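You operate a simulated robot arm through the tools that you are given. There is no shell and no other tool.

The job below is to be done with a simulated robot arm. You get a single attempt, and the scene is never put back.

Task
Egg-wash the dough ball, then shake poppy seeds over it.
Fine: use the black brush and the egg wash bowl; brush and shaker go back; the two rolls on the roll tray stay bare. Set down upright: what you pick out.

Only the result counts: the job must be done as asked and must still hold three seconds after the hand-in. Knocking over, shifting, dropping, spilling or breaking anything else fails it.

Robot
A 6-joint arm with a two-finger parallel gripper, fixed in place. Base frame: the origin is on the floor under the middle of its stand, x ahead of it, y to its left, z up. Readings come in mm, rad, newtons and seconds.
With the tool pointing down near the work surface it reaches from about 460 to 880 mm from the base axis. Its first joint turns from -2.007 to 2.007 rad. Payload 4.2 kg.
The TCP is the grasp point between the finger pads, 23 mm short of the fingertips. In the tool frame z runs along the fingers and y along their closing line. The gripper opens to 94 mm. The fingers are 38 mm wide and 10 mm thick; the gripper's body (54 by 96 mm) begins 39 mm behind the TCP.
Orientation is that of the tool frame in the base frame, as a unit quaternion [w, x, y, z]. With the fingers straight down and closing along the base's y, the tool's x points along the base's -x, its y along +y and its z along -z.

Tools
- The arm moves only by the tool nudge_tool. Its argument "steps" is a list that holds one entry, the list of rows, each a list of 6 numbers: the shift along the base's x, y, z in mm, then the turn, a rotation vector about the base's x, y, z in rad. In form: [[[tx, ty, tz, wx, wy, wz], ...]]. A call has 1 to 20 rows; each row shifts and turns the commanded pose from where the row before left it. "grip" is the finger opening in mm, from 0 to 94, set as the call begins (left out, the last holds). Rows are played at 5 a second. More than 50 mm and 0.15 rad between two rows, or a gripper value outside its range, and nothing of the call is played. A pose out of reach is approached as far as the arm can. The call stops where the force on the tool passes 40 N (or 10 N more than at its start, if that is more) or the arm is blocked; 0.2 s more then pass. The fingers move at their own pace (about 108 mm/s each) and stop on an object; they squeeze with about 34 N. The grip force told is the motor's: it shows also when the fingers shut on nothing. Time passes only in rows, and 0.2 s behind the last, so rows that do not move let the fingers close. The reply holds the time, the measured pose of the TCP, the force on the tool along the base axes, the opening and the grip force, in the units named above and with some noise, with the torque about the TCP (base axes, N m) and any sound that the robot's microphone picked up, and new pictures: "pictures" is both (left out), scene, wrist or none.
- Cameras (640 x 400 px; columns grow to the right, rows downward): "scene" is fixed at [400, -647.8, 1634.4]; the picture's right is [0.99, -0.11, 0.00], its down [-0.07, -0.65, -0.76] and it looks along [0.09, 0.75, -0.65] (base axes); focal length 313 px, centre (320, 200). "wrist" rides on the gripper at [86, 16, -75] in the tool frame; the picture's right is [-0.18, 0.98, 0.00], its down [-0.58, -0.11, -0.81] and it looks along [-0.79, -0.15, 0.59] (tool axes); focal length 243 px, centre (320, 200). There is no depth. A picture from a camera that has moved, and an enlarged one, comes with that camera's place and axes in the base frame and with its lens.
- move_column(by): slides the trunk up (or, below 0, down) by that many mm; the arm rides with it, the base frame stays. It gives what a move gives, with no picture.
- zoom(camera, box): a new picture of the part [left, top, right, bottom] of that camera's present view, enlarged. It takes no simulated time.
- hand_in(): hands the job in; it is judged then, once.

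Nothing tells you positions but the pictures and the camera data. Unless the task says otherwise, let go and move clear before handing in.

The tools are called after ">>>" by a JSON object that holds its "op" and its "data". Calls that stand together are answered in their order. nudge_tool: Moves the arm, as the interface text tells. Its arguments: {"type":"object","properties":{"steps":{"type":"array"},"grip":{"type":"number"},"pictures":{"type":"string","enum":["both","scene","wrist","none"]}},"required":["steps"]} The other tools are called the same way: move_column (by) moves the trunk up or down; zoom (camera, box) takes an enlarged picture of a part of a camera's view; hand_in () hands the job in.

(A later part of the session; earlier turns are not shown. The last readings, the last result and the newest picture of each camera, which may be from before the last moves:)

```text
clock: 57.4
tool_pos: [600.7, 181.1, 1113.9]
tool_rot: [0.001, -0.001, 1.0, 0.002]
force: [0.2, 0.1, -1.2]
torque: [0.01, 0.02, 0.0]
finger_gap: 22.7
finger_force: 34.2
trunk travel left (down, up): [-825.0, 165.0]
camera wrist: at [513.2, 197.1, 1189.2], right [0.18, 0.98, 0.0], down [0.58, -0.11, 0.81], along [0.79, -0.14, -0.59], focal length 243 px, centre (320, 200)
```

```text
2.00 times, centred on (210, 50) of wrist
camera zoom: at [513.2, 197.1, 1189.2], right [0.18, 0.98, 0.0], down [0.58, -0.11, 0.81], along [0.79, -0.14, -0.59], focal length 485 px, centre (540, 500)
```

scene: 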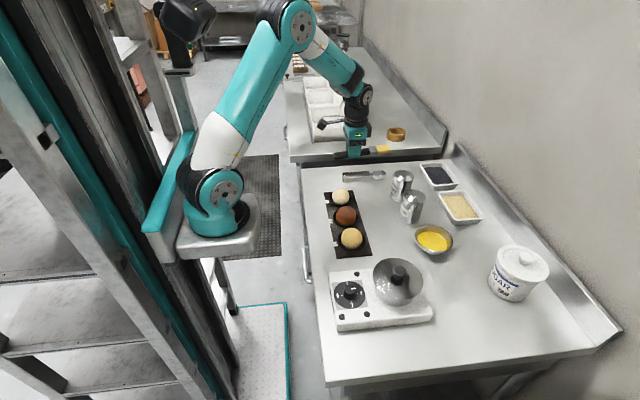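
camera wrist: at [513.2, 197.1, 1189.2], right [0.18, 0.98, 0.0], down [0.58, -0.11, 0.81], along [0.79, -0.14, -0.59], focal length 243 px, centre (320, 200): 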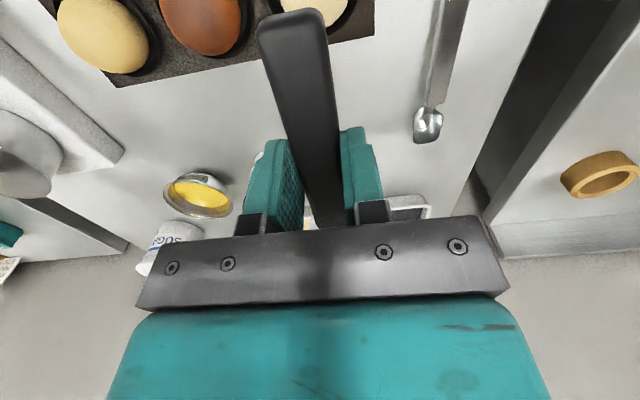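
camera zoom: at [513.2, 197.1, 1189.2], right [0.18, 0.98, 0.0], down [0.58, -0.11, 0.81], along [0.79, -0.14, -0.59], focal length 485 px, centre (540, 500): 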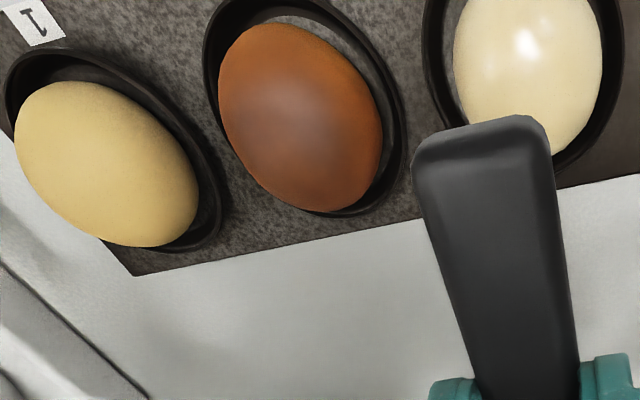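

The dough is glossy with a moderate tint, and contact was light for much of the stroking because the brush pivoted about 4° in the grip. The bristles are still wet, so I'll go back at the compensated tilt and give it another firm set of strokes.

>>> {"op": "nudge_tool", "data": {"steps": [[[-20, 0, 0, 0, 0.13, 0], [-25, 0, 0, 0, 0.13, 0], [-25, 0, 0, 0, 0.13, 0], [-25, 0, 0, 0, 0.13, 0], [-26, 0, 0, 0, 0.129, 0], [0, 0, -30, 0, 0, 0], [0, 0, -30, 0, 0, 0], [0, 0, -14, 0, 0, 0], [0, 0, 0, 0, 0, 0]]], "pictures": "scene"}}

>>> {"op": "zoom", "data": {"camera": "scene", "box": [330, 180, 360, 210]}}

```text
clock: 59.4
tool_pos: [479.0, 180.6, 1038.7]
tool_rot: [-0.318, 0.0, 0.948, 0.003]
force: [-0.1, 0.3, -0.4]
torque: [-0.03, 0.0, 0.02]
finger_gap: 22.8
finger_force: 34.2
trunk travel left (down, up): [-825.0, 165.0]
```

scene: 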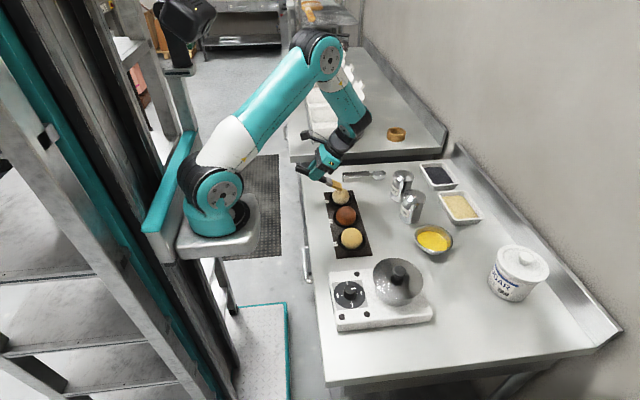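

```text
13.33 times, centred on (345, 195) of scene
camera zoom: at [400.0, -647.8, 1634.4], right [0.99, -0.11, 0.0], down [-0.07, -0.65, -0.76], along [0.09, 0.75, -0.65], focal length 4172 px, centre (-13, 267)
```

zoom: 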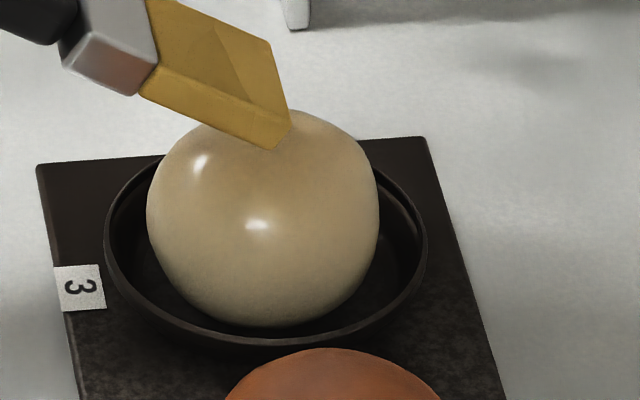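

It's about 8 mm above the dough. Now lowering to contact and stroking, mostly side to side, which won't pivot the brush.

>>> {"op": "nudge_tool", "data": {"steps": [[[0, 0, -3, 0, 0, 0], [0, 0, -3, 0, 0, 0], [0, 0, -2, 0, 0, 0], [0, 0, -1, 0, 0, 0], [0, 0, 0, 0, 0, 0]]], "pictures": "none"}}

```text
clock: 60.6
tool_pos: [479.1, 181.9, 1030.0]
tool_rot: [-0.319, -0.001, 0.948, 0.001]
force: [-0.2, -0.5, 0.2]
torque: [0.01, -0.04, -0.01]
finger_gap: 22.6
finger_force: 34.2
trunk travel left (down, up): [-825.0, 165.0]
```

>>> {"op": "nudge_tool", "data": {"steps": [[[0, 0, -1.5, 0, 0, 0], [0, 0, -1, 0, 0, 0], [0, 6, 0, 0, 0, 0], [0, 6, 0, 0, 0, 0], [4, -6, -0.5, 0, 0, 0], [0, -6, 0, 0, 0, 0], [0, -6, 0, 0, 0, 0], [0, -6, 0, 0, 0, 0], [4, 6, -1, 0, 0, 0], [0, 6, 0, 0, 0, 0], [0, 6, 0, 0, 0, 0], [-4, -6, 1, 0, 0, 0], [-4, -6, 0.5, 0, 0, 0], [-5, -6, 0, 0, 0, 0], [0, 6, 0, 0, 0, 0], [0, 6, 0, 0, 0, 0], [0, 6, 0, 0, 0, 0], [0, 0, 0, 0, 0, 0]]], "pictures": "none"}}

>>> {"op": "zoom", "data": {"camera": "scene", "box": [330, 180, 360, 210]}}

```text
clock: 64.4
tool_pos: [472.9, 186.6, 1027.8]
tool_rot: [-0.319, 0.0, 0.948, 0.001]
force: [-0.8, 0.9, -0.3]
torque: [-0.01, 0.03, 0.03]
finger_gap: 22.8
finger_force: 33.9
trunk travel left (down, up): [-825.0, 165.0]
```

```text
13.33 times, centred on (345, 195) of scene
camera zoom: at [400.0, -647.8, 1634.4], right [0.99, -0.11, 0.0], down [-0.07, -0.65, -0.76], along [0.09, 0.75, -0.65], focal length 4172 px, centre (-13, 267)
```

zoom: 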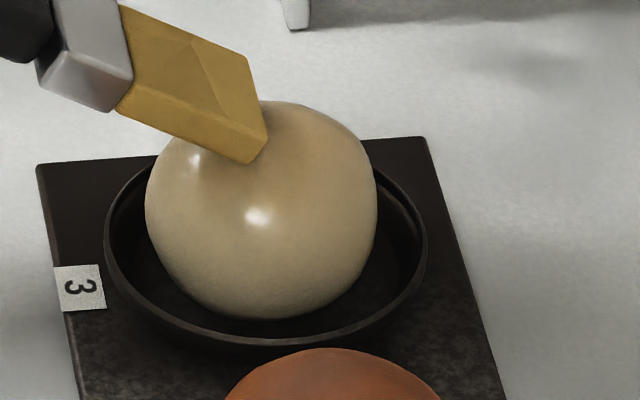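

The gloss and colour are now strong across the crown. That's enough; the dough has only drifted a couple of millimetres in its dish. I'll lift off, retreat along the lane and level the brush.

>>> {"op": "nudge_tool", "data": {"steps": [[[0, 0, 20, 0, 0, 0], [0, 0, 30, 0, 0, 0], [0, 0, 36, 0, 0, 0], [30, 0, 0, 0, 0, 0], [30, 0, 0, 0, 0, 0], [30, -2, 0, 0, -0.13, 0], [37, -4, 0, 0, -0.13, 0], [0, 0, 0, 0, -0.13, 0], [0, 0, 0, 0, -0.13, 0], [0, 0, 0, 0, -0.129, 0], [0, 0, 0, 0, 0, 0]]]}}

>>> {"op": "zoom", "data": {"camera": "scene", "box": [330, 186, 354, 206]}}

>>> {"op": "zoom", "data": {"camera": "scene", "box": [330, 120, 430, 210]}}

```text
clock: 66.8
tool_pos: [600.6, 179.7, 1113.3]
tool_rot: [0.0, -0.001, 1.0, 0.002]
force: [-0.3, 0.3, -0.8]
torque: [0.0, 0.03, 0.02]
finger_gap: 22.6
finger_force: 34.3
trunk travel left (down, up): [-825.0, 165.0]
camera wrist: at [513.1, 196.4, 1190.2], right [0.18, 0.98, 0.0], down [0.58, -0.11, 0.81], along [0.79, -0.14, -0.59], focal length 243 px, centre (320, 200)
```

scene: 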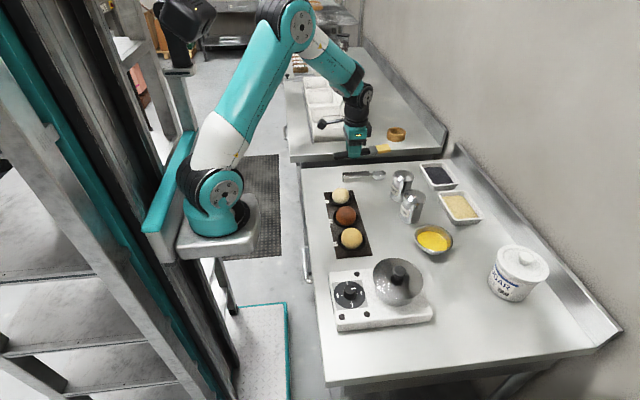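
wrist: 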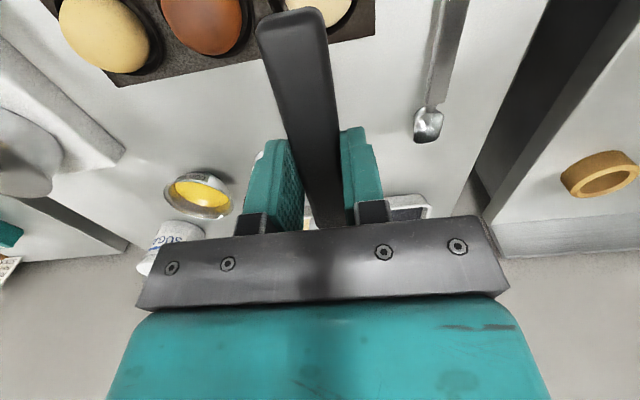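

```text
16.00 times, centred on (342, 196) of scene
camera zoom: at [400.0, -647.8, 1634.4], right [0.99, -0.11, 0.0], down [-0.07, -0.65, -0.76], along [0.09, 0.75, -0.65], focal length 5006 px, centre (-32, 264)
```

zoom: 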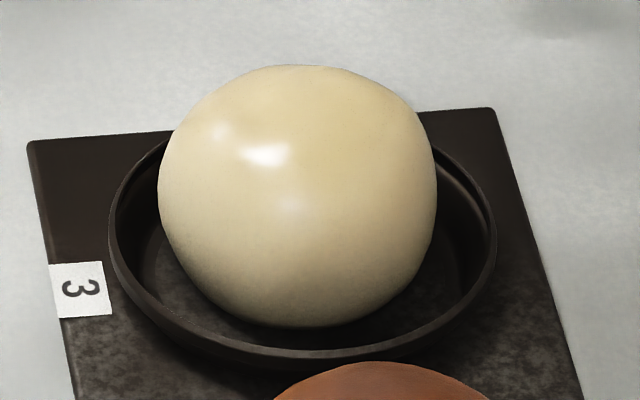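

```text
4.44 times, centred on (380, 165) of scene
camera zoom: at [400.0, -647.8, 1634.4], right [0.99, -0.11, 0.0], down [-0.07, -0.65, -0.76], along [0.09, 0.75, -0.65], focal length 1390 px, centre (53, 356)
```

zoom: 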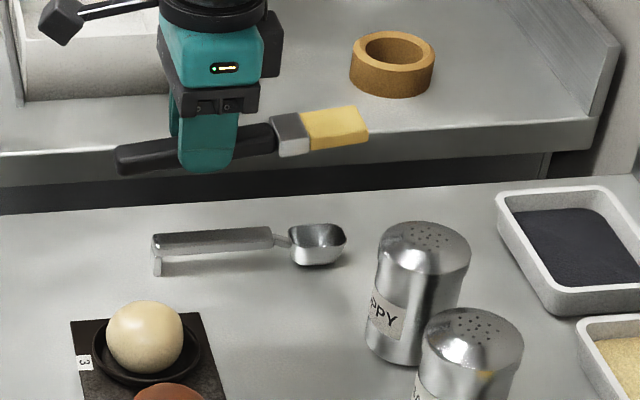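

The wash looks saturated and glossy, with rolls 1 and 2 untouched. Next I'll swing the brush back to its original direction above its resting place, then correct the small pivot so it lies flat.

>>> {"op": "nudge_tool", "data": {"steps": [[[6.63, -9.19, -4, 0, 0, -0.1309], [6.63, -9.19, -4, 0, 0, -0.1309], [6.63, -9.19, -4, 0, 0, -0.1309], [6.63, -9.19, -4, 0, 0, -0.1309], [6.63, -9.19, -4, 0, 0, -0.1309], [6.63, -9.19, -4, 0, 0, -0.1309], [6.63, -9.19, -4, 0, 0, -0.1309], [6.63, -9.19, -4, 0, 0, -0.1309], [6.63, -9.19, -4, 0, 0, -0.1309], [6.63, -9.19, -4, 0, 0, -0.1309], [6.63, -9.19, -4, 0, 0, -0.1309], [6.63, -9.19, -4, 0, 0, -0.1309], [0, 0, -20, 0.08, 0, 0], [0, 0, 0, 0, 0, 0]]]}}

>>> {"op": "zoom", "data": {"camera": "scene", "box": [340, 140, 460, 260]}}

```text
clock: 69.8
tool_pos: [680.5, 70.6, 1046.3]
tool_rot: [-0.028, 0.707, 0.706, 0.03]
force: [0.7, 0.2, -0.3]
torque: [0.0, 0.01, 0.0]
finger_gap: 22.9
finger_force: 33.9
trunk travel left (down, up): [-825.0, 165.0]
camera wrist: at [695.0, 151.7, 1128.8], right [0.98, -0.18, -0.01], down [-0.11, -0.65, 0.76], along [-0.15, -0.74, -0.65], focal length 243 px, centre (320, 200)
```

scene: 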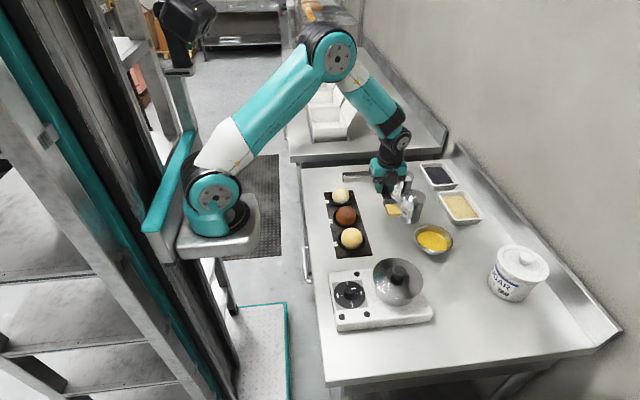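
wrist: 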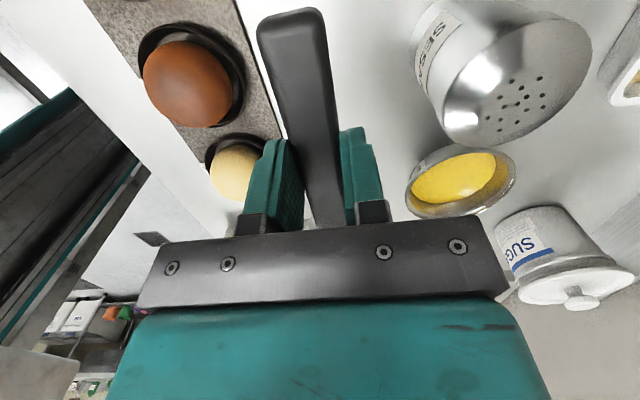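

```text
3.33 times, centred on (400, 200) of scene
camera zoom: at [400.0, -647.8, 1634.4], right [0.99, -0.11, 0.0], down [-0.07, -0.65, -0.76], along [0.09, 0.75, -0.65], focal length 1043 px, centre (53, 200)
```

zoom: 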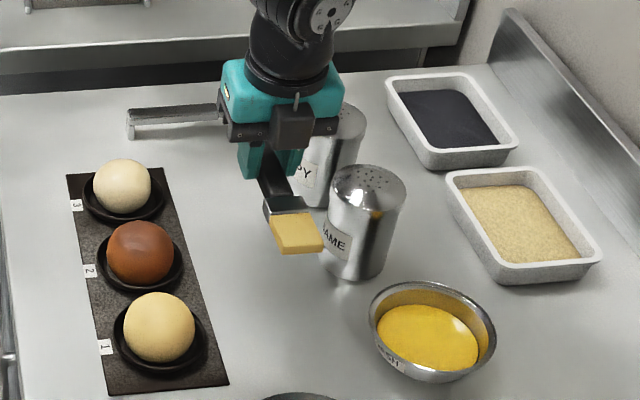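

The tip still rides about 6 mm higher than when I first lifted it. I'll tilt a bit more so the brush is level and compare again.

>>> {"op": "nudge_tool", "data": {"steps": [[[0, 0, -20, 0.05, 0, 0], [0, 0, -20, 0, 0, 0], [0, 0, -20, 0, 0, 0], [0, 0, -20, 0, 0, 0], [0, 0, -15, 0, 0, 0], [0, 0, 0, 0, 0, 0]]]}}

>>> {"op": "zoom", "data": {"camera": "scene", "box": [350, 180, 420, 250]}}

```text
clock: 71.2
tool_pos: [680.5, 69.4, 951.0]
tool_rot: [-0.046, 0.705, 0.706, 0.048]
force: [0.4, -0.7, 0.3]
torque: [0.05, 0.0, 0.02]
finger_gap: 22.8
finger_force: 33.8
trunk travel left (down, up): [-825.0, 165.0]
camera wrist: at [695.5, 146.2, 1036.9], right [0.98, -0.18, -0.02], down [-0.11, -0.68, 0.72], along [-0.15, -0.71, -0.69], focal length 243 px, centre (320, 200)
```

scene: 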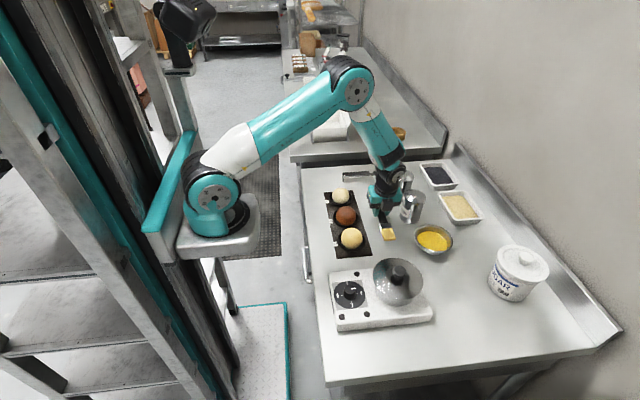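
wrist: 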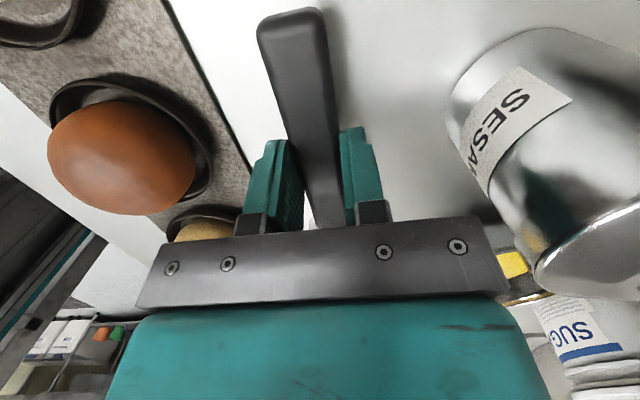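

```text
5.71 times, centred on (385, 215) of scene
camera zoom: at [400.0, -647.8, 1634.4], right [0.99, -0.11, 0.0], down [-0.07, -0.65, -0.76], along [0.09, 0.75, -0.65], focal length 1788 px, centre (-51, 114)
```

zoom: 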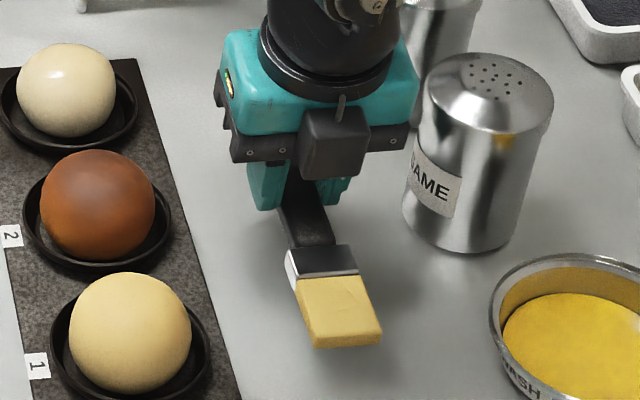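

The brush now looks level and aligned over its spot. I'm lowering the last stretch carefully to contact.

>>> {"op": "nudge_tool", "data": {"steps": [[[0, 0, -8, 0, 0, 0], [0, 0, -7, 0, 0, 0], [0, 0, -5, 0, 0, 0], [0, 0, -2, 0, 0, 0], [0, 0, 0, 0, 0, 0]]]}}

>>> {"op": "zoom", "data": {"camera": "scene", "box": [350, 180, 420, 250]}}

```text
clock: 72.4
tool_pos: [680.3, 70.3, 929.4]
tool_rot: [-0.045, 0.705, 0.707, 0.047]
force: [0.1, 0.1, -0.3]
torque: [-0.03, 0.01, -0.03]
finger_gap: 22.8
finger_force: 33.8
trunk travel left (down, up): [-825.0, 165.0]
camera wrist: at [694.5, 147.0, 1014.8], right [0.98, -0.18, -0.02], down [-0.11, -0.68, 0.72], along [-0.15, -0.71, -0.69], focal length 243 px, centre (320, 200)
```

scene: 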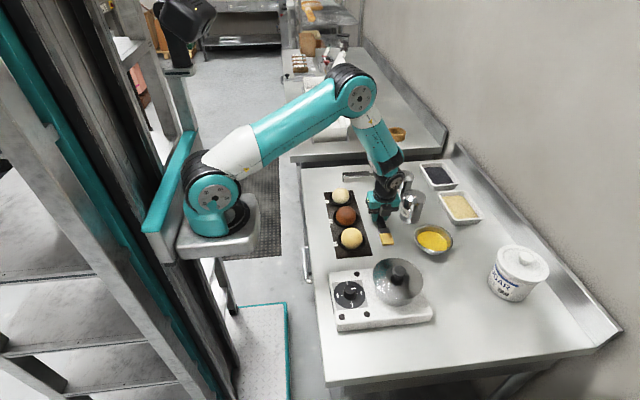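
wrist: 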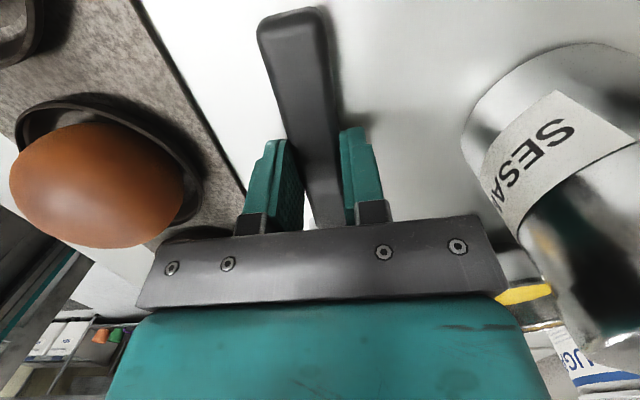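

```text
5.71 times, centred on (385, 215) of scene
camera zoom: at [400.0, -647.8, 1634.4], right [0.99, -0.11, 0.0], down [-0.07, -0.65, -0.76], along [0.09, 0.75, -0.65], focal length 1788 px, centre (-51, 114)
```

zoom: 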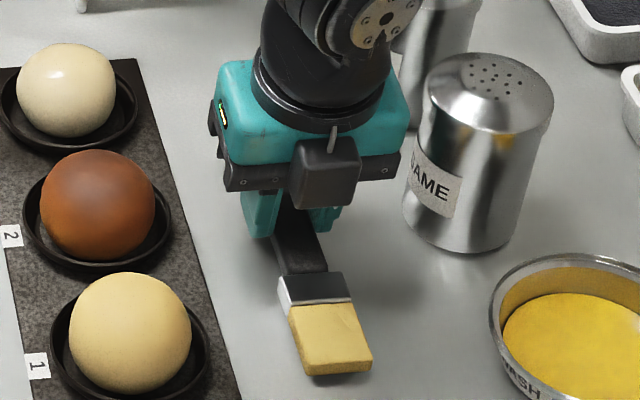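

>>> {"op": "nudge_tool", "data": {"steps": [[[0, 0, -1.5, 0, 0, 0], [0, 0, -1, 0, 0, 0], [0, 0, 0, 0, 0, 0]]], "pictures": "none"}}

>>> {"op": "zoom", "data": {"camera": "scene", "box": [360, 200, 410, 250]}}

```text
clock: 73.2
tool_pos: [680.2, 69.4, 926.5]
tool_rot: [-0.044, 0.705, 0.707, 0.047]
force: [1.1, -1.0, -0.6]
torque: [0.03, 0.01, 0.02]
finger_gap: 23.0
finger_force: 33.9
trunk travel left (down, up): [-825.0, 165.0]
```

```text
8.00 times, centred on (385, 225) of scene
camera zoom: at [400.0, -647.8, 1634.4], right [0.99, -0.11, 0.0], down [-0.07, -0.65, -0.76], along [0.09, 0.75, -0.65], focal length 2503 px, centre (-200, 0)
```

zoom: 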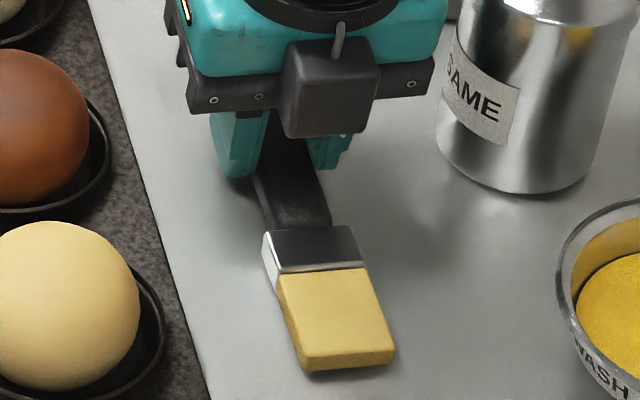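

Nearly touching. Stepping down 1 mm at a time until the bench takes the weight.

>>> {"op": "nudge_tool", "data": {"steps": [[[0, 0, -1, 0, 0, 0], [0, 0, 0, 0, 0, 0]]], "pictures": "none"}}

>>> {"op": "nudge_tool", "data": {"steps": [[[0, 0, -0.8, 0, 0, 0], [0, 0, 0, 0, 0, 0]]], "pictures": "none"}}

```text
clock: 73.8
tool_pos: [680.9, 70.4, 925.4]
tool_rot: [-0.044, 0.705, 0.706, 0.048]
force: [0.4, -0.2, -0.9]
torque: [0.04, 0.0, 0.03]
finger_gap: 22.7
finger_force: 33.8
trunk travel left (down, up): [-825.0, 165.0]
```

```text
clock: 74.4
tool_pos: [680.4, 70.1, 926.7]
tool_rot: [-0.045, 0.705, 0.707, 0.048]
force: [0.2, -0.3, 0.9]
torque: [-0.03, 0.04, -0.02]
finger_gap: 22.8
finger_force: 34.1
trunk travel left (down, up): [-825.0, 165.0]
```

>>> {"op": "nudge_tool", "data": {"steps": [[[0, 0, -0.8, 0, 0, 0], [0, 0, 0, 0, 0, 0]]], "pictures": "none"}}

>>> {"op": "zoom", "data": {"camera": "scene", "box": [360, 200, 410, 250]}}

>>> {"op": "zoom", "data": {"camera": "wrist", "box": [230, 0, 400, 240]}}

```text
clock: 75.0
tool_pos: [680.5, 69.2, 925.2]
tool_rot: [-0.044, 0.705, 0.706, 0.048]
force: [-0.8, -1.7, 14.8]
torque: [-0.27, 0.2, 0.15]
finger_gap: 22.8
finger_force: 33.4
trunk travel left (down, up): [-825.0, 165.0]
```

```text
8.00 times, centred on (385, 225) of scene
camera zoom: at [400.0, -647.8, 1634.4], right [0.99, -0.11, 0.0], down [-0.07, -0.65, -0.76], along [0.09, 0.75, -0.65], focal length 2503 px, centre (-200, 0)
```

zoom: 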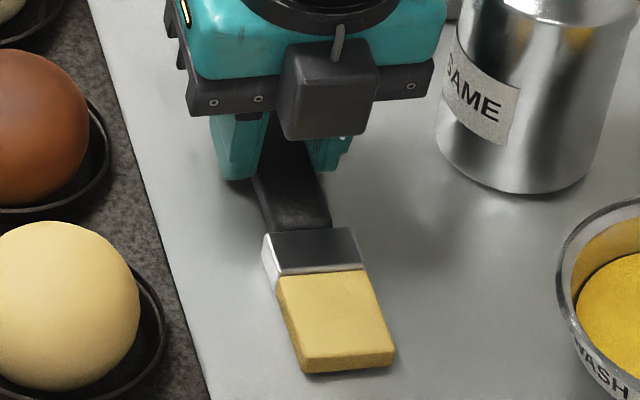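

```text
1.67 times, centred on (315, 120) of wrist
camera zoom: at [695.1, 146.3, 1011.6], right [0.98, -0.18, -0.02], down [-0.11, -0.68, 0.72], along [-0.14, -0.71, -0.69], focal length 404 px, centre (328, 333)
```

zoom: 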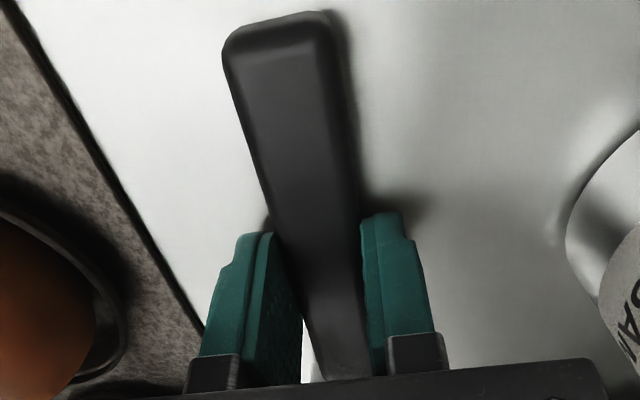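

The fingertips have met the bench, so the brush is within a millimetre of it. I'll ease up half a millimetre and release.

>>> {"op": "nudge_tool", "data": {"steps": [[[0, 0, 0.7, 0, 0, 0], [0, 0, 0, 0, 0, 0]]], "pictures": "none"}}

>>> {"op": "nudge_tool", "data": {"steps": [[[0, 0, 0, 0, 0, 0], [0, 0, 0, 0, 0, 0], [0, 0, 0, 0, 0, 0]]], "grip": 46}}

>>> {"op": "zoom", "data": {"camera": "scene", "box": [360, 200, 410, 250]}}

```text
clock: 75.6
tool_pos: [680.2, 69.8, 925.7]
tool_rot: [-0.045, 0.705, 0.706, 0.048]
force: [0.1, -4.2, 14.7]
torque: [-0.4, 0.18, 0.2]
finger_gap: 22.6
finger_force: 33.8
trunk travel left (down, up): [-825.0, 165.0]
```

```text
clock: 76.4
tool_pos: [680.2, 69.6, 925.7]
tool_rot: [-0.043, 0.705, 0.706, 0.049]
force: [13.4, -0.2, 16.8]
torque: [-0.24, 0.04, 0.16]
finger_gap: 40.2
finger_force: 0.0
trunk travel left (down, up): [-825.0, 165.0]
camera wrist: at [695.8, 147.0, 1011.7], right [0.98, -0.18, -0.02], down [-0.11, -0.68, 0.72], along [-0.14, -0.71, -0.69], focal length 243 px, centre (320, 200)
```

scene: 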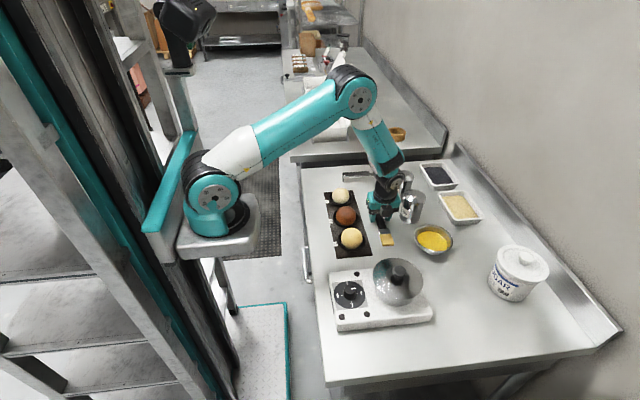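
wrist: 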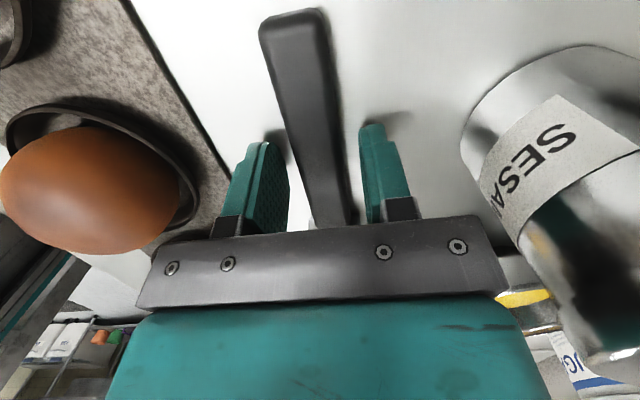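

```text
8.00 times, centred on (385, 225) of scene
camera zoom: at [400.0, -647.8, 1634.4], right [0.99, -0.11, 0.0], down [-0.07, -0.65, -0.76], along [0.09, 0.75, -0.65], focal length 2503 px, centre (-200, 0)
```

zoom: 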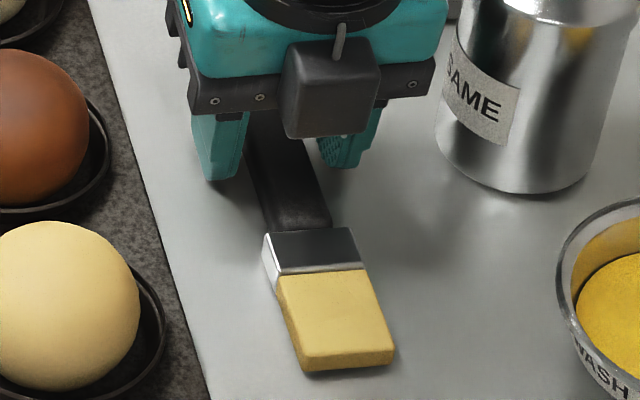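

The fingers have opened clear of the handle and the brush lies flat in place. I'm lifting straight up.

>>> {"op": "nudge_tool", "data": {"steps": [[[0, 0, 3, 0, 0, 0], [0, 0, 8, 0, 0, 0], [0, 0, 20, 0, 0, 0], [0, 0, 30, 0, 0, 0], [0, 0, 30, -0.065, 0, 0], [0, 0, 30, -0.065, 0, 0], [0, 0, 0, 0, 0, 0]]], "grip": 50}}

>>> {"op": "zoom", "data": {"camera": "scene", "box": [320, 180, 400, 260]}}

```text
clock: 78.0
tool_pos: [679.3, 70.4, 1045.4]
tool_rot: [0.001, 0.706, 0.708, 0.002]
force: [0.0, 0.1, 0.3]
torque: [-0.01, -0.01, -0.03]
finger_gap: 50.1
finger_force: 0.0
trunk travel left (down, up): [-825.0, 165.0]
camera wrist: at [694.6, 157.0, 1121.3], right [0.98, -0.18, 0.0], down [-0.11, -0.58, 0.81], along [-0.15, -0.79, -0.59], focal length 243 px, centre (320, 200)
```

scene: 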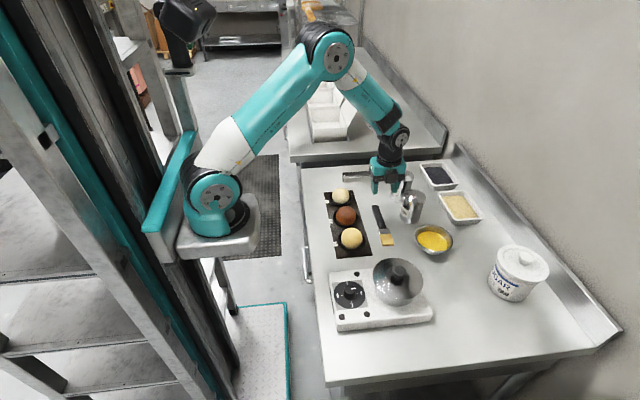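
wrist: 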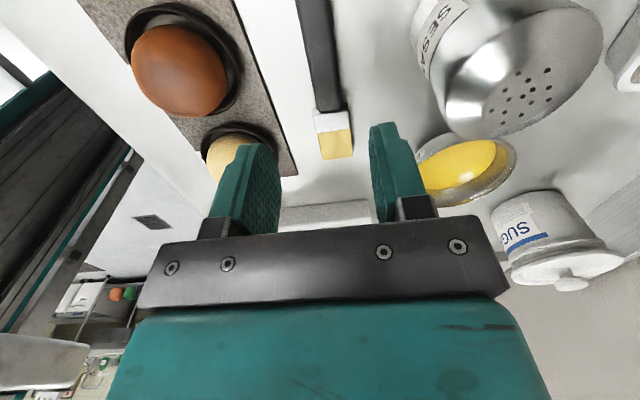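

```text
5.00 times, centred on (360, 220) of scene
camera zoom: at [400.0, -647.8, 1634.4], right [0.99, -0.11, 0.0], down [-0.07, -0.65, -0.76], along [0.09, 0.75, -0.65], focal length 1564 px, centre (120, 100)
```

zoom: 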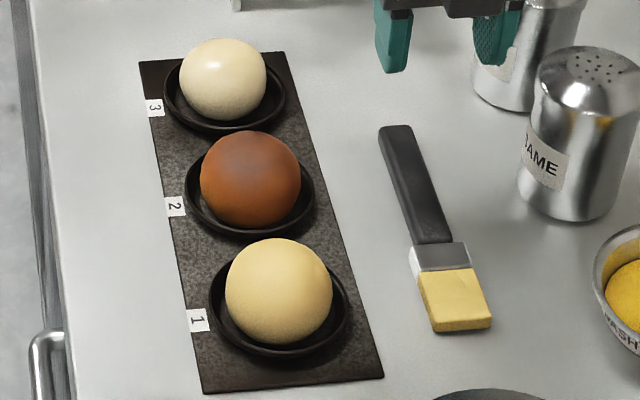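

The brush is back exactly where it was, with the bristles pale yellow. Next is the poppy shaker at about (785, 186). I'll grip it from the side so it can be inverted later, so first I'll rise and turn the tool so its camera faces outward.

>>> {"op": "nudge_tool", "data": {"steps": [[[-2.2, 7.9, 7.2, 0, 0, -0.1404], [-2.2, 7.9, 7.2, 0, 0, -0.1404], [-2.2, 7.9, 7.2, 0, 0, -0.1404], [-2.2, 7.9, 7.2, 0, 0, -0.1404], [-2.2, 7.9, 7.2, 0, 0, -0.1404], [-2.2, 7.9, 7.2, 0, 0, -0.1404], [-2.2, 7.9, 7.2, 0, 0, -0.1404], [-2.2, 7.9, 7.2, 0, 0, -0.1404], [-2.2, 7.9, 7.2, 0, 0, -0.1404], [0, 0, 0, 0, 0, 0]]], "grip": 94}}

```text
clock: 80.2
tool_pos: [699.5, 60.8, 1110.3]
tool_rot: [0.013, 0.975, 0.223, 0.002]
force: [-0.3, 0.2, 0.1]
torque: [0.01, -0.05, 0.01]
finger_gap: 93.9
finger_force: 0.0
out of reach, approached as far as the arm can: row 7, 8, 9
trunk travel left (down, up): [-825.0, 165.0]
camera wrist: at [784.0, 85.2, 1186.2], right [0.26, -0.97, 0.02], down [-0.58, -0.14, 0.81], along [-0.77, -0.22, -0.59], focal length 243 px, centre (320, 200)
```

scene: 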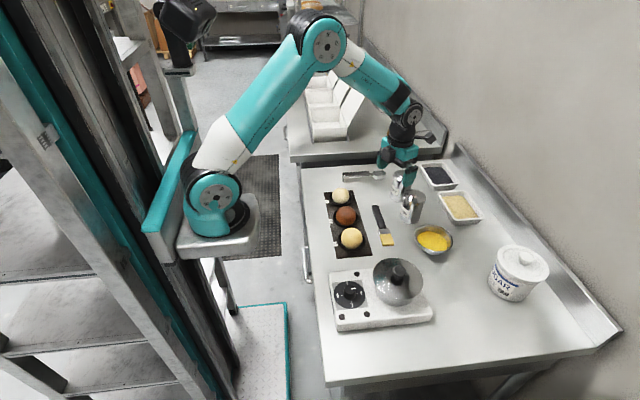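
wrist: 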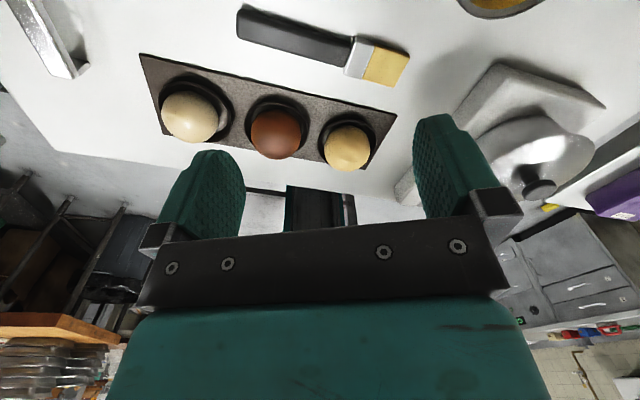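

Joint 6 hit its end stop turning that way. Working through the wrist geometry, I should approach the shaker pointing out and to the right (azimuth about -30°), which leaves room to invert it afterwards. I'll unwind the wrist the other way, high and clear.

>>> {"op": "nudge_tool", "data": {"steps": [[[-4.18, 7.33, 1.05, 0.0013, 0.0005, 0.148], [-4.18, 7.33, 1.05, 0.0013, 0.0005, 0.148], [-4.18, 7.33, 1.05, 0.0013, 0.0005, 0.148], [-4.18, 7.33, 1.05, 0.0013, 0.0005, 0.148], [-4.18, 7.33, 1.05, 0.0013, 0.0005, 0.148], [-4.18, 7.33, 1.05, 0.0013, 0.0005, 0.148], [-4.18, 7.33, 1.05, 0.0013, 0.0005, 0.148], [-4.18, 7.33, 1.05, 0.0013, 0.0005, 0.148], [-4.18, 7.33, 1.05, 0.0013, 0.0005, 0.148], [-4.18, 7.33, 1.05, 0.0013, 0.0005, 0.148], [-4.18, 7.33, 1.05, 0.0013, 0.0005, 0.148], [-4.18, 7.33, 1.05, 0.0013, 0.0005, 0.148], [-4.18, 7.33, 1.05, 0.0013, 0.0005, 0.148], [-4.18, 7.33, 1.05, 0.0013, 0.0005, 0.148], [-4.18, 7.33, 1.05, 0.0013, 0.0005, 0.148], [-4.18, 7.33, 1.05, 0.0013, 0.0005, 0.148], [-4.18, 7.33, 1.05, 0.0013, 0.0005, 0.148], [-4.18, 7.33, 1.05, 0.0013, 0.0005, 0.148], [-4.18, 7.33, 1.05, 0.0013, 0.0005, 0.148]]], "grip": 94}}

```text
clock: 84.2
tool_pos: [621.2, 199.8, 1129.8]
tool_rot: [-0.008, -0.062, 0.998, 0.01]
force: [-0.4, -1.0, 0.1]
torque: [0.01, 0.01, 0.02]
finger_gap: 94.2
finger_force: 0.0
trunk travel left (down, up): [-825.0, 165.0]
camera wrist: at [533.2, 204.1, 1208.2], right [0.06, 1.0, 0.02], down [0.6, -0.05, 0.8], along [0.8, -0.04, -0.61], focal length 243 px, centre (320, 200)
```

scene: 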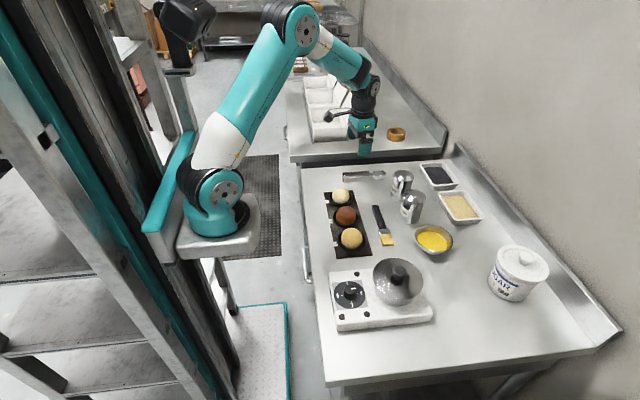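
wrist: 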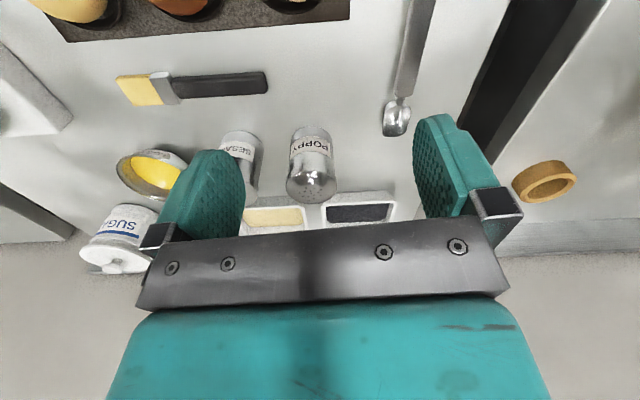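

The wrist unwound fine and gives a clear view of the poppy shaker. I'm zooming in to triangulate its axis precisely.

>>> {"op": "zoom", "data": {"camera": "wrist", "box": [260, 110, 360, 210]}}

>>> {"op": "zoom", "data": {"camera": "scene", "box": [375, 160, 435, 230]}}

>>> {"op": "zoom", "data": {"camera": "scene", "box": [325, 180, 400, 255]}}

```text
4.00 times, centred on (310, 160) of wrist
camera zoom: at [533.2, 204.1, 1208.2], right [0.06, 1.0, 0.02], down [0.6, -0.05, 0.8], along [0.8, -0.04, -0.61], focal length 970 px, centre (360, 360)
```

zoom: 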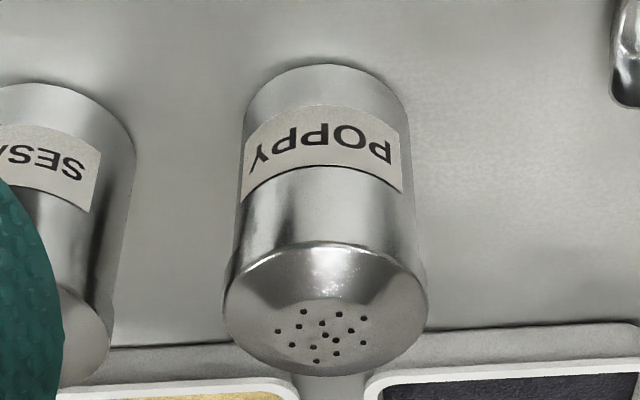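

```text
5.71 times, centred on (405, 195) of scene
camera zoom: at [400.0, -647.8, 1634.4], right [0.99, -0.11, 0.0], down [-0.07, -0.65, -0.76], along [0.09, 0.75, -0.65], focal length 1788 px, centre (-166, 229)
```

zoom: 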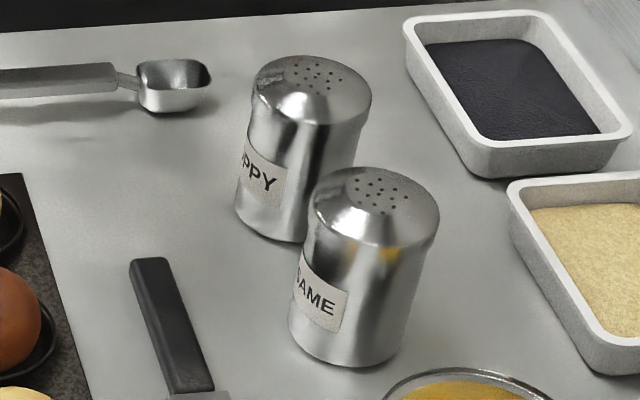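

```text
5.33 times, centred on (362, 218) of scene
camera zoom: at [400.0, -647.8, 1634.4], right [0.99, -0.11, 0.0], down [-0.07, -0.65, -0.76], along [0.09, 0.75, -0.65], focal length 1669 px, centre (93, 107)
```

zoom: 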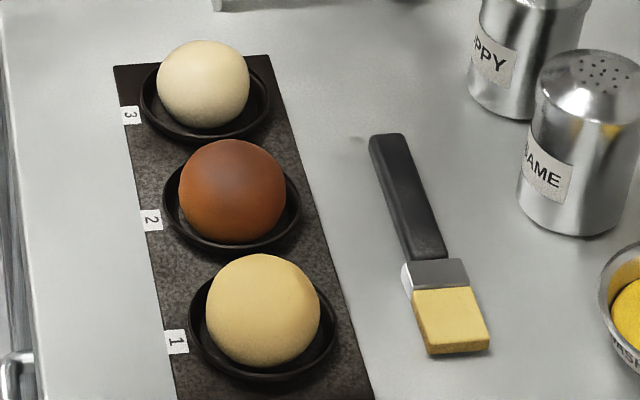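

The shaker's axis is at about (786, 184). It is about 100 mm tall, with a 65 mm body under a 73 mm lid, so I'll grip the body around z≈936. I'm finishing the wrist turn to azimuth -30°.

>>> {"op": "nudge_tool", "data": {"steps": [[[1.06, 3.44, -0.5, -0.019, -0.0172, 0.13], [1.06, 3.44, -0.5, 0, 0, 0.1391], [1.06, 3.44, -0.5, 0, 0, 0.1391], [1.06, 3.44, -0.5, 0, 0, 0.1391], [1.06, 3.44, -0.5, 0, 0, 0.1391], [1.06, 3.44, -0.5, 0, 0, 0.1391], [1.06, 3.44, -0.5, 0, 0, 0.1391], [1.06, 3.44, -0.5, 0, 0, 0.1391], [1.06, 3.44, -0.5, 0, 0, 0.1391], [1.06, 3.44, -0.5, 0, 0, 0.1391], [1.06, 3.44, -0.5, 0, 0, 0.1391], [1.06, 3.44, -0.5, 0, 0, 0.1391], [1.06, 3.44, -0.5, 0, 0, 0.1391], [1.06, 3.44, -0.5, 0, 0, 0.1391], [1.06, 3.44, -0.5, 0, 0, 0.1391], [1.06, 3.44, -0.5, 0, 0, 0.1391], [1.06, 3.44, -0.5, 0, 0, 0.1391], [1.06, 3.44, -0.5, 0, 0, 0.1391], [0, 0, 0, 0, 0, 0]]]}}

```text
clock: 88.2
tool_pos: [641.8, 260.2, 1121.6]
tool_rot: [0.0, 0.966, -0.26, 0.0]
force: [0.1, -0.7, -0.4]
torque: [-0.01, -0.04, 0.01]
finger_gap: 94.2
finger_force: 0.1
trunk travel left (down, up): [-825.0, 165.0]
camera wrist: at [706.5, 203.7, 1198.6], right [-0.65, -0.76, 0.0], down [-0.45, 0.39, 0.81], along [-0.61, 0.53, -0.59], focal length 243 px, centre (320, 200)
```

scene: 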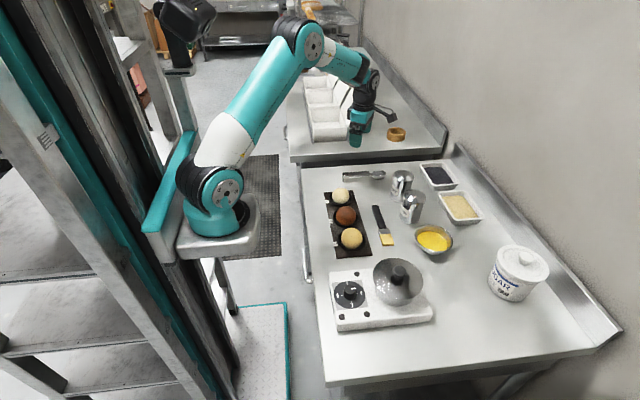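
wrist: 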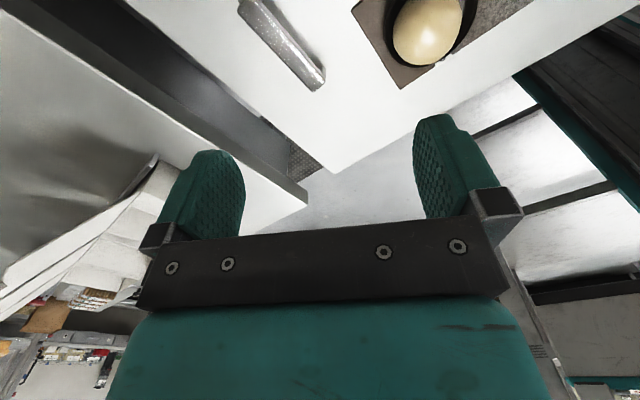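

The orientation is exact, with no limit hit. Now I'm pitching the fingers forward to a 20° downward approach while staying high.

>>> {"op": "nudge_tool", "data": {"steps": [[[3, -1, -4, -0.0679, -0.1176, 0], [3, -1, -4, -0.0679, -0.1176, 0], [3, -1, -4, -0.0679, -0.1176, 0], [3, -1, -4, -0.0679, -0.1176, 0], [3, -1, -4, -0.0679, -0.1176, 0], [3, -1, -4, -0.0679, -0.1176, 0], [3, -1, -4, -0.0679, -0.1176, 0], [3, -1, -4, -0.0679, -0.1176, 0], [3, -1, -4, -0.0679, -0.1176, 0], [0, 0, 0, 0, 0, 0]]]}}

>>> {"op": "zoom", "data": {"camera": "scene", "box": [310, 60, 450, 210]}}

```text
clock: 90.4
tool_pos: [668.0, 252.1, 1086.9]
tool_rot: [0.148, 0.79, -0.213, 0.556]
force: [-0.6, 0.4, -0.4]
torque: [-0.04, 0.02, 0.01]
finger_gap: 94.3
finger_force: 0.1
trunk travel left (down, up): [-825.0, 165.0]
camera wrist: at [622.4, 258.0, 1194.2], right [-0.55, -0.82, -0.18], down [-0.77, 0.57, -0.27], along [0.33, -0.01, -0.95], focal length 243 px, centre (320, 200)
```

scene: 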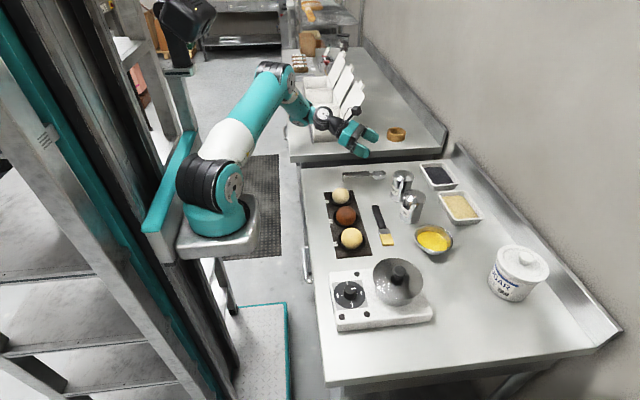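
wrist: 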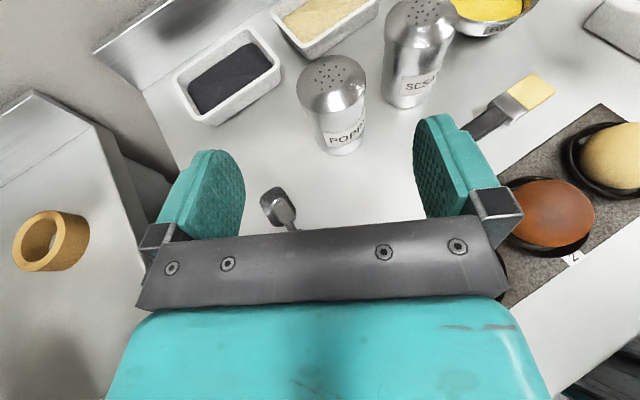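

```text
2.67 times, centred on (380, 135) of scene
camera zoom: at [400.0, -647.8, 1634.4], right [0.99, -0.11, 0.0], down [-0.07, -0.65, -0.76], along [0.09, 0.75, -0.65], focal length 834 px, centre (160, 373)
```

zoom: 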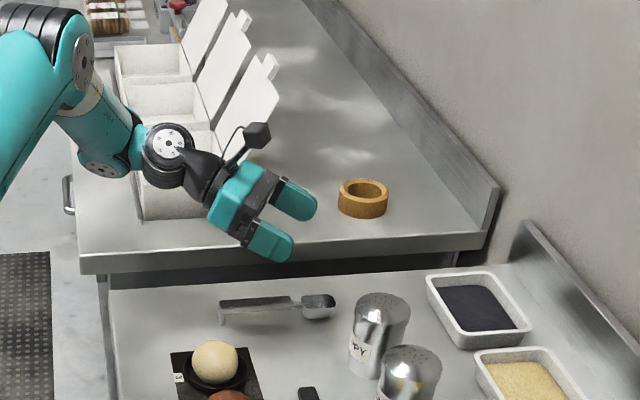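

The camera is on top, the closing line is level and the fingers point at the shaker. I'll measure the shaker's axis in this view to fine-tune the approach line.

>>> {"op": "zoom", "data": {"camera": "wrist", "box": [270, 40, 400, 170]}}

```text
3.08 times, centred on (335, 105) of wrist
camera zoom: at [622.4, 258.0, 1194.2], right [-0.55, -0.82, -0.18], down [-0.77, 0.57, -0.27], along [0.33, -0.01, -0.95], focal length 746 px, centre (274, 492)
```

zoom: 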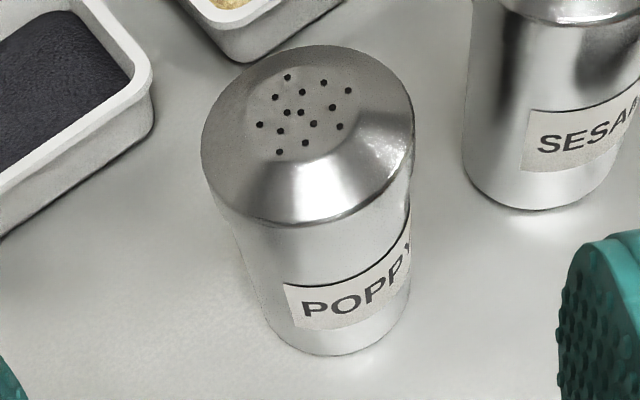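

The axis lies within about 2 mm of the approach line. I'll descend to the pre-grasp point, about 125 mm back along the finger direction, and check clearances.

>>> {"op": "nudge_tool", "data": {"steps": [[[3.3, -2.7, -27, 0, 0, 0], [3.3, -2.7, -27, 0, 0, 0], [3.3, -2.7, -27, 0, 0, 0], [3.3, -2.7, -27, 0, 0, 0], [0, 0, 0, 0, 0, 0]]]}}

>>> {"op": "zoom", "data": {"camera": "scene", "box": [310, 100, 450, 230]}}

>>> {"op": "zoom", "data": {"camera": "wrist", "box": [180, 0, 480, 230]}}

```text
clock: 91.6
tool_pos: [681.3, 241.6, 978.8]
tool_rot: [0.147, 0.791, -0.214, 0.555]
force: [0.2, 0.4, -0.7]
torque: [-0.01, 0.0, -0.02]
finger_gap: 93.9
finger_force: 0.1
trunk travel left (down, up): [-825.0, 165.0]
camera wrist: at [636.3, 247.6, 1087.1], right [-0.55, -0.82, -0.18], down [-0.77, 0.57, -0.27], along [0.32, -0.01, -0.95], focal length 243 px, centre (320, 200)
```

scene: 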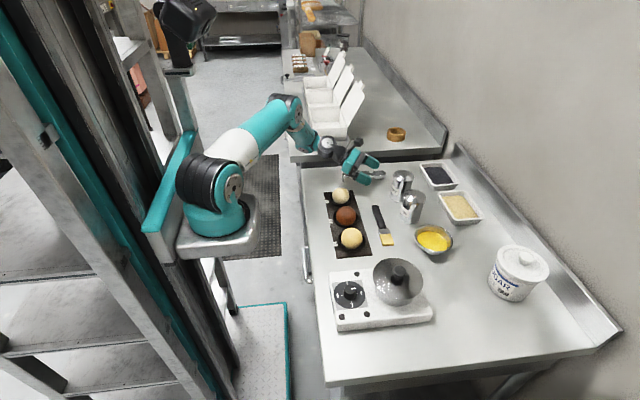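
wrist: 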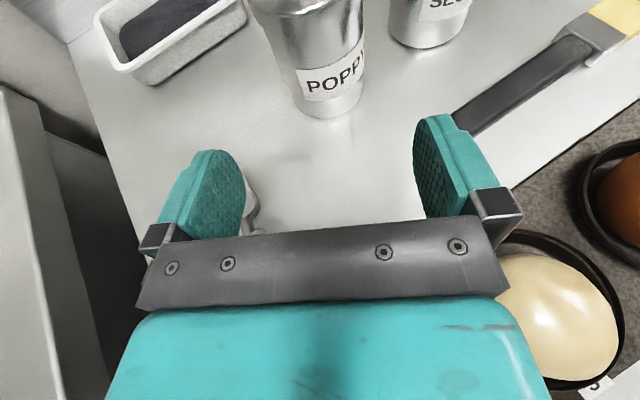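

```text
3.08 times, centred on (380, 165) of scene
camera zoom: at [400.0, -647.8, 1634.4], right [0.99, -0.11, 0.0], down [-0.07, -0.65, -0.76], along [0.09, 0.75, -0.65], focal length 963 px, centre (135, 308)
```

zoom: 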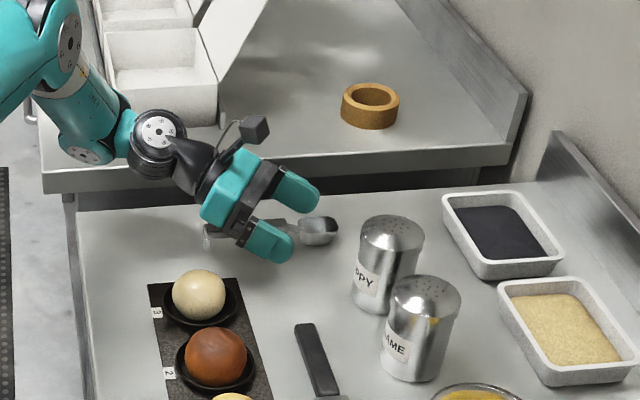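

```text
1.74 times, centred on (330, 115) of wrist
camera zoom: at [636.3, 247.6, 1087.1], right [-0.55, -0.82, -0.18], down [-0.77, 0.57, -0.27], along [0.32, -0.01, -0.95], focal length 422 px, centre (303, 348)
```

zoom: 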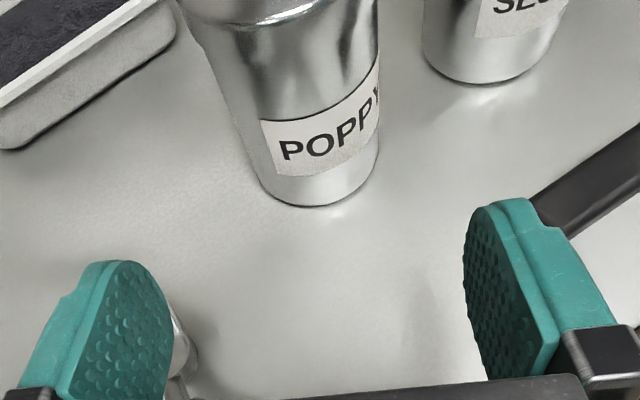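

The shaker is centred between the fingers. I'll advance along the finger direction in two stages.

>>> {"op": "nudge_tool", "data": {"steps": [[[10.19, -5.88, -4.24, 0, 0, 0], [10.19, -5.88, -4.24, 0, 0, 0], [10.19, -5.88, -4.24, 0, 0, 0], [10.19, -5.88, -4.24, 0, 0, 0], [10.19, -5.88, -4.24, 0, 0, 0], [10.19, -5.88, -4.24, 0, 0, 0], [0, 0, 0, 0, 0, 0]]]}}

>>> {"op": "zoom", "data": {"camera": "scene", "box": [330, 130, 440, 230]}}

```text
clock: 93.2
tool_pos: [742.3, 203.9, 953.8]
tool_rot: [0.147, 0.791, -0.213, 0.555]
force: [0.3, -0.2, 1.1]
torque: [0.01, 0.0, 0.0]
finger_gap: 94.0
finger_force: 0.1
trunk travel left (down, up): [-825.0, 165.0]
camera wrist: at [697.7, 210.5, 1061.0], right [-0.55, -0.82, -0.18], down [-0.77, 0.57, -0.27], along [0.32, -0.01, -0.95], focal length 243 px, centre (320, 200)
```

scene: 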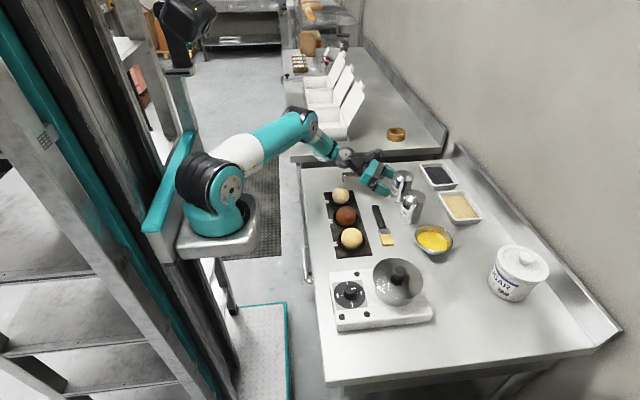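
wrist: 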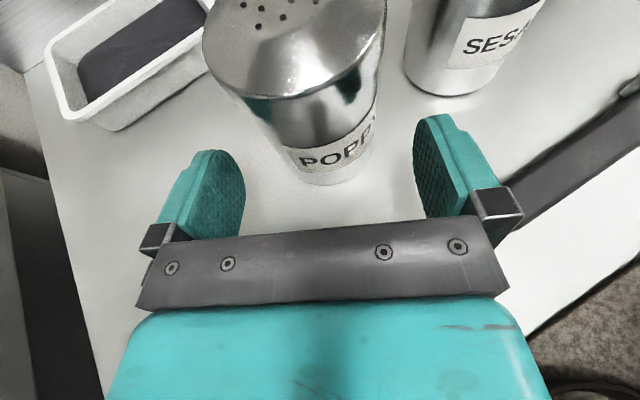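

```text
4.00 times, centred on (385, 180) of scene
camera zoom: at [400.0, -647.8, 1634.4], right [0.99, -0.11, 0.0], down [-0.07, -0.65, -0.76], along [0.09, 0.75, -0.65], focal length 1252 px, centre (60, 280)
```

zoom: 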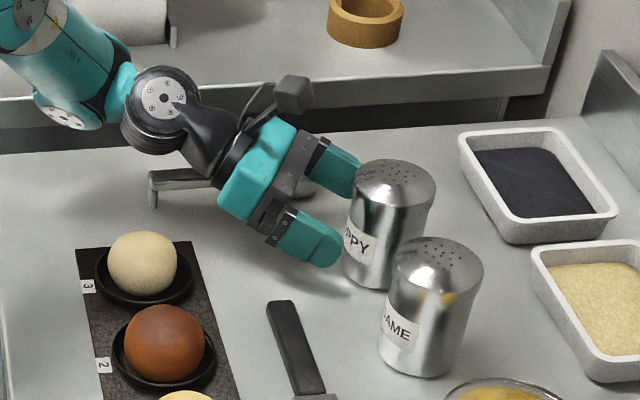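

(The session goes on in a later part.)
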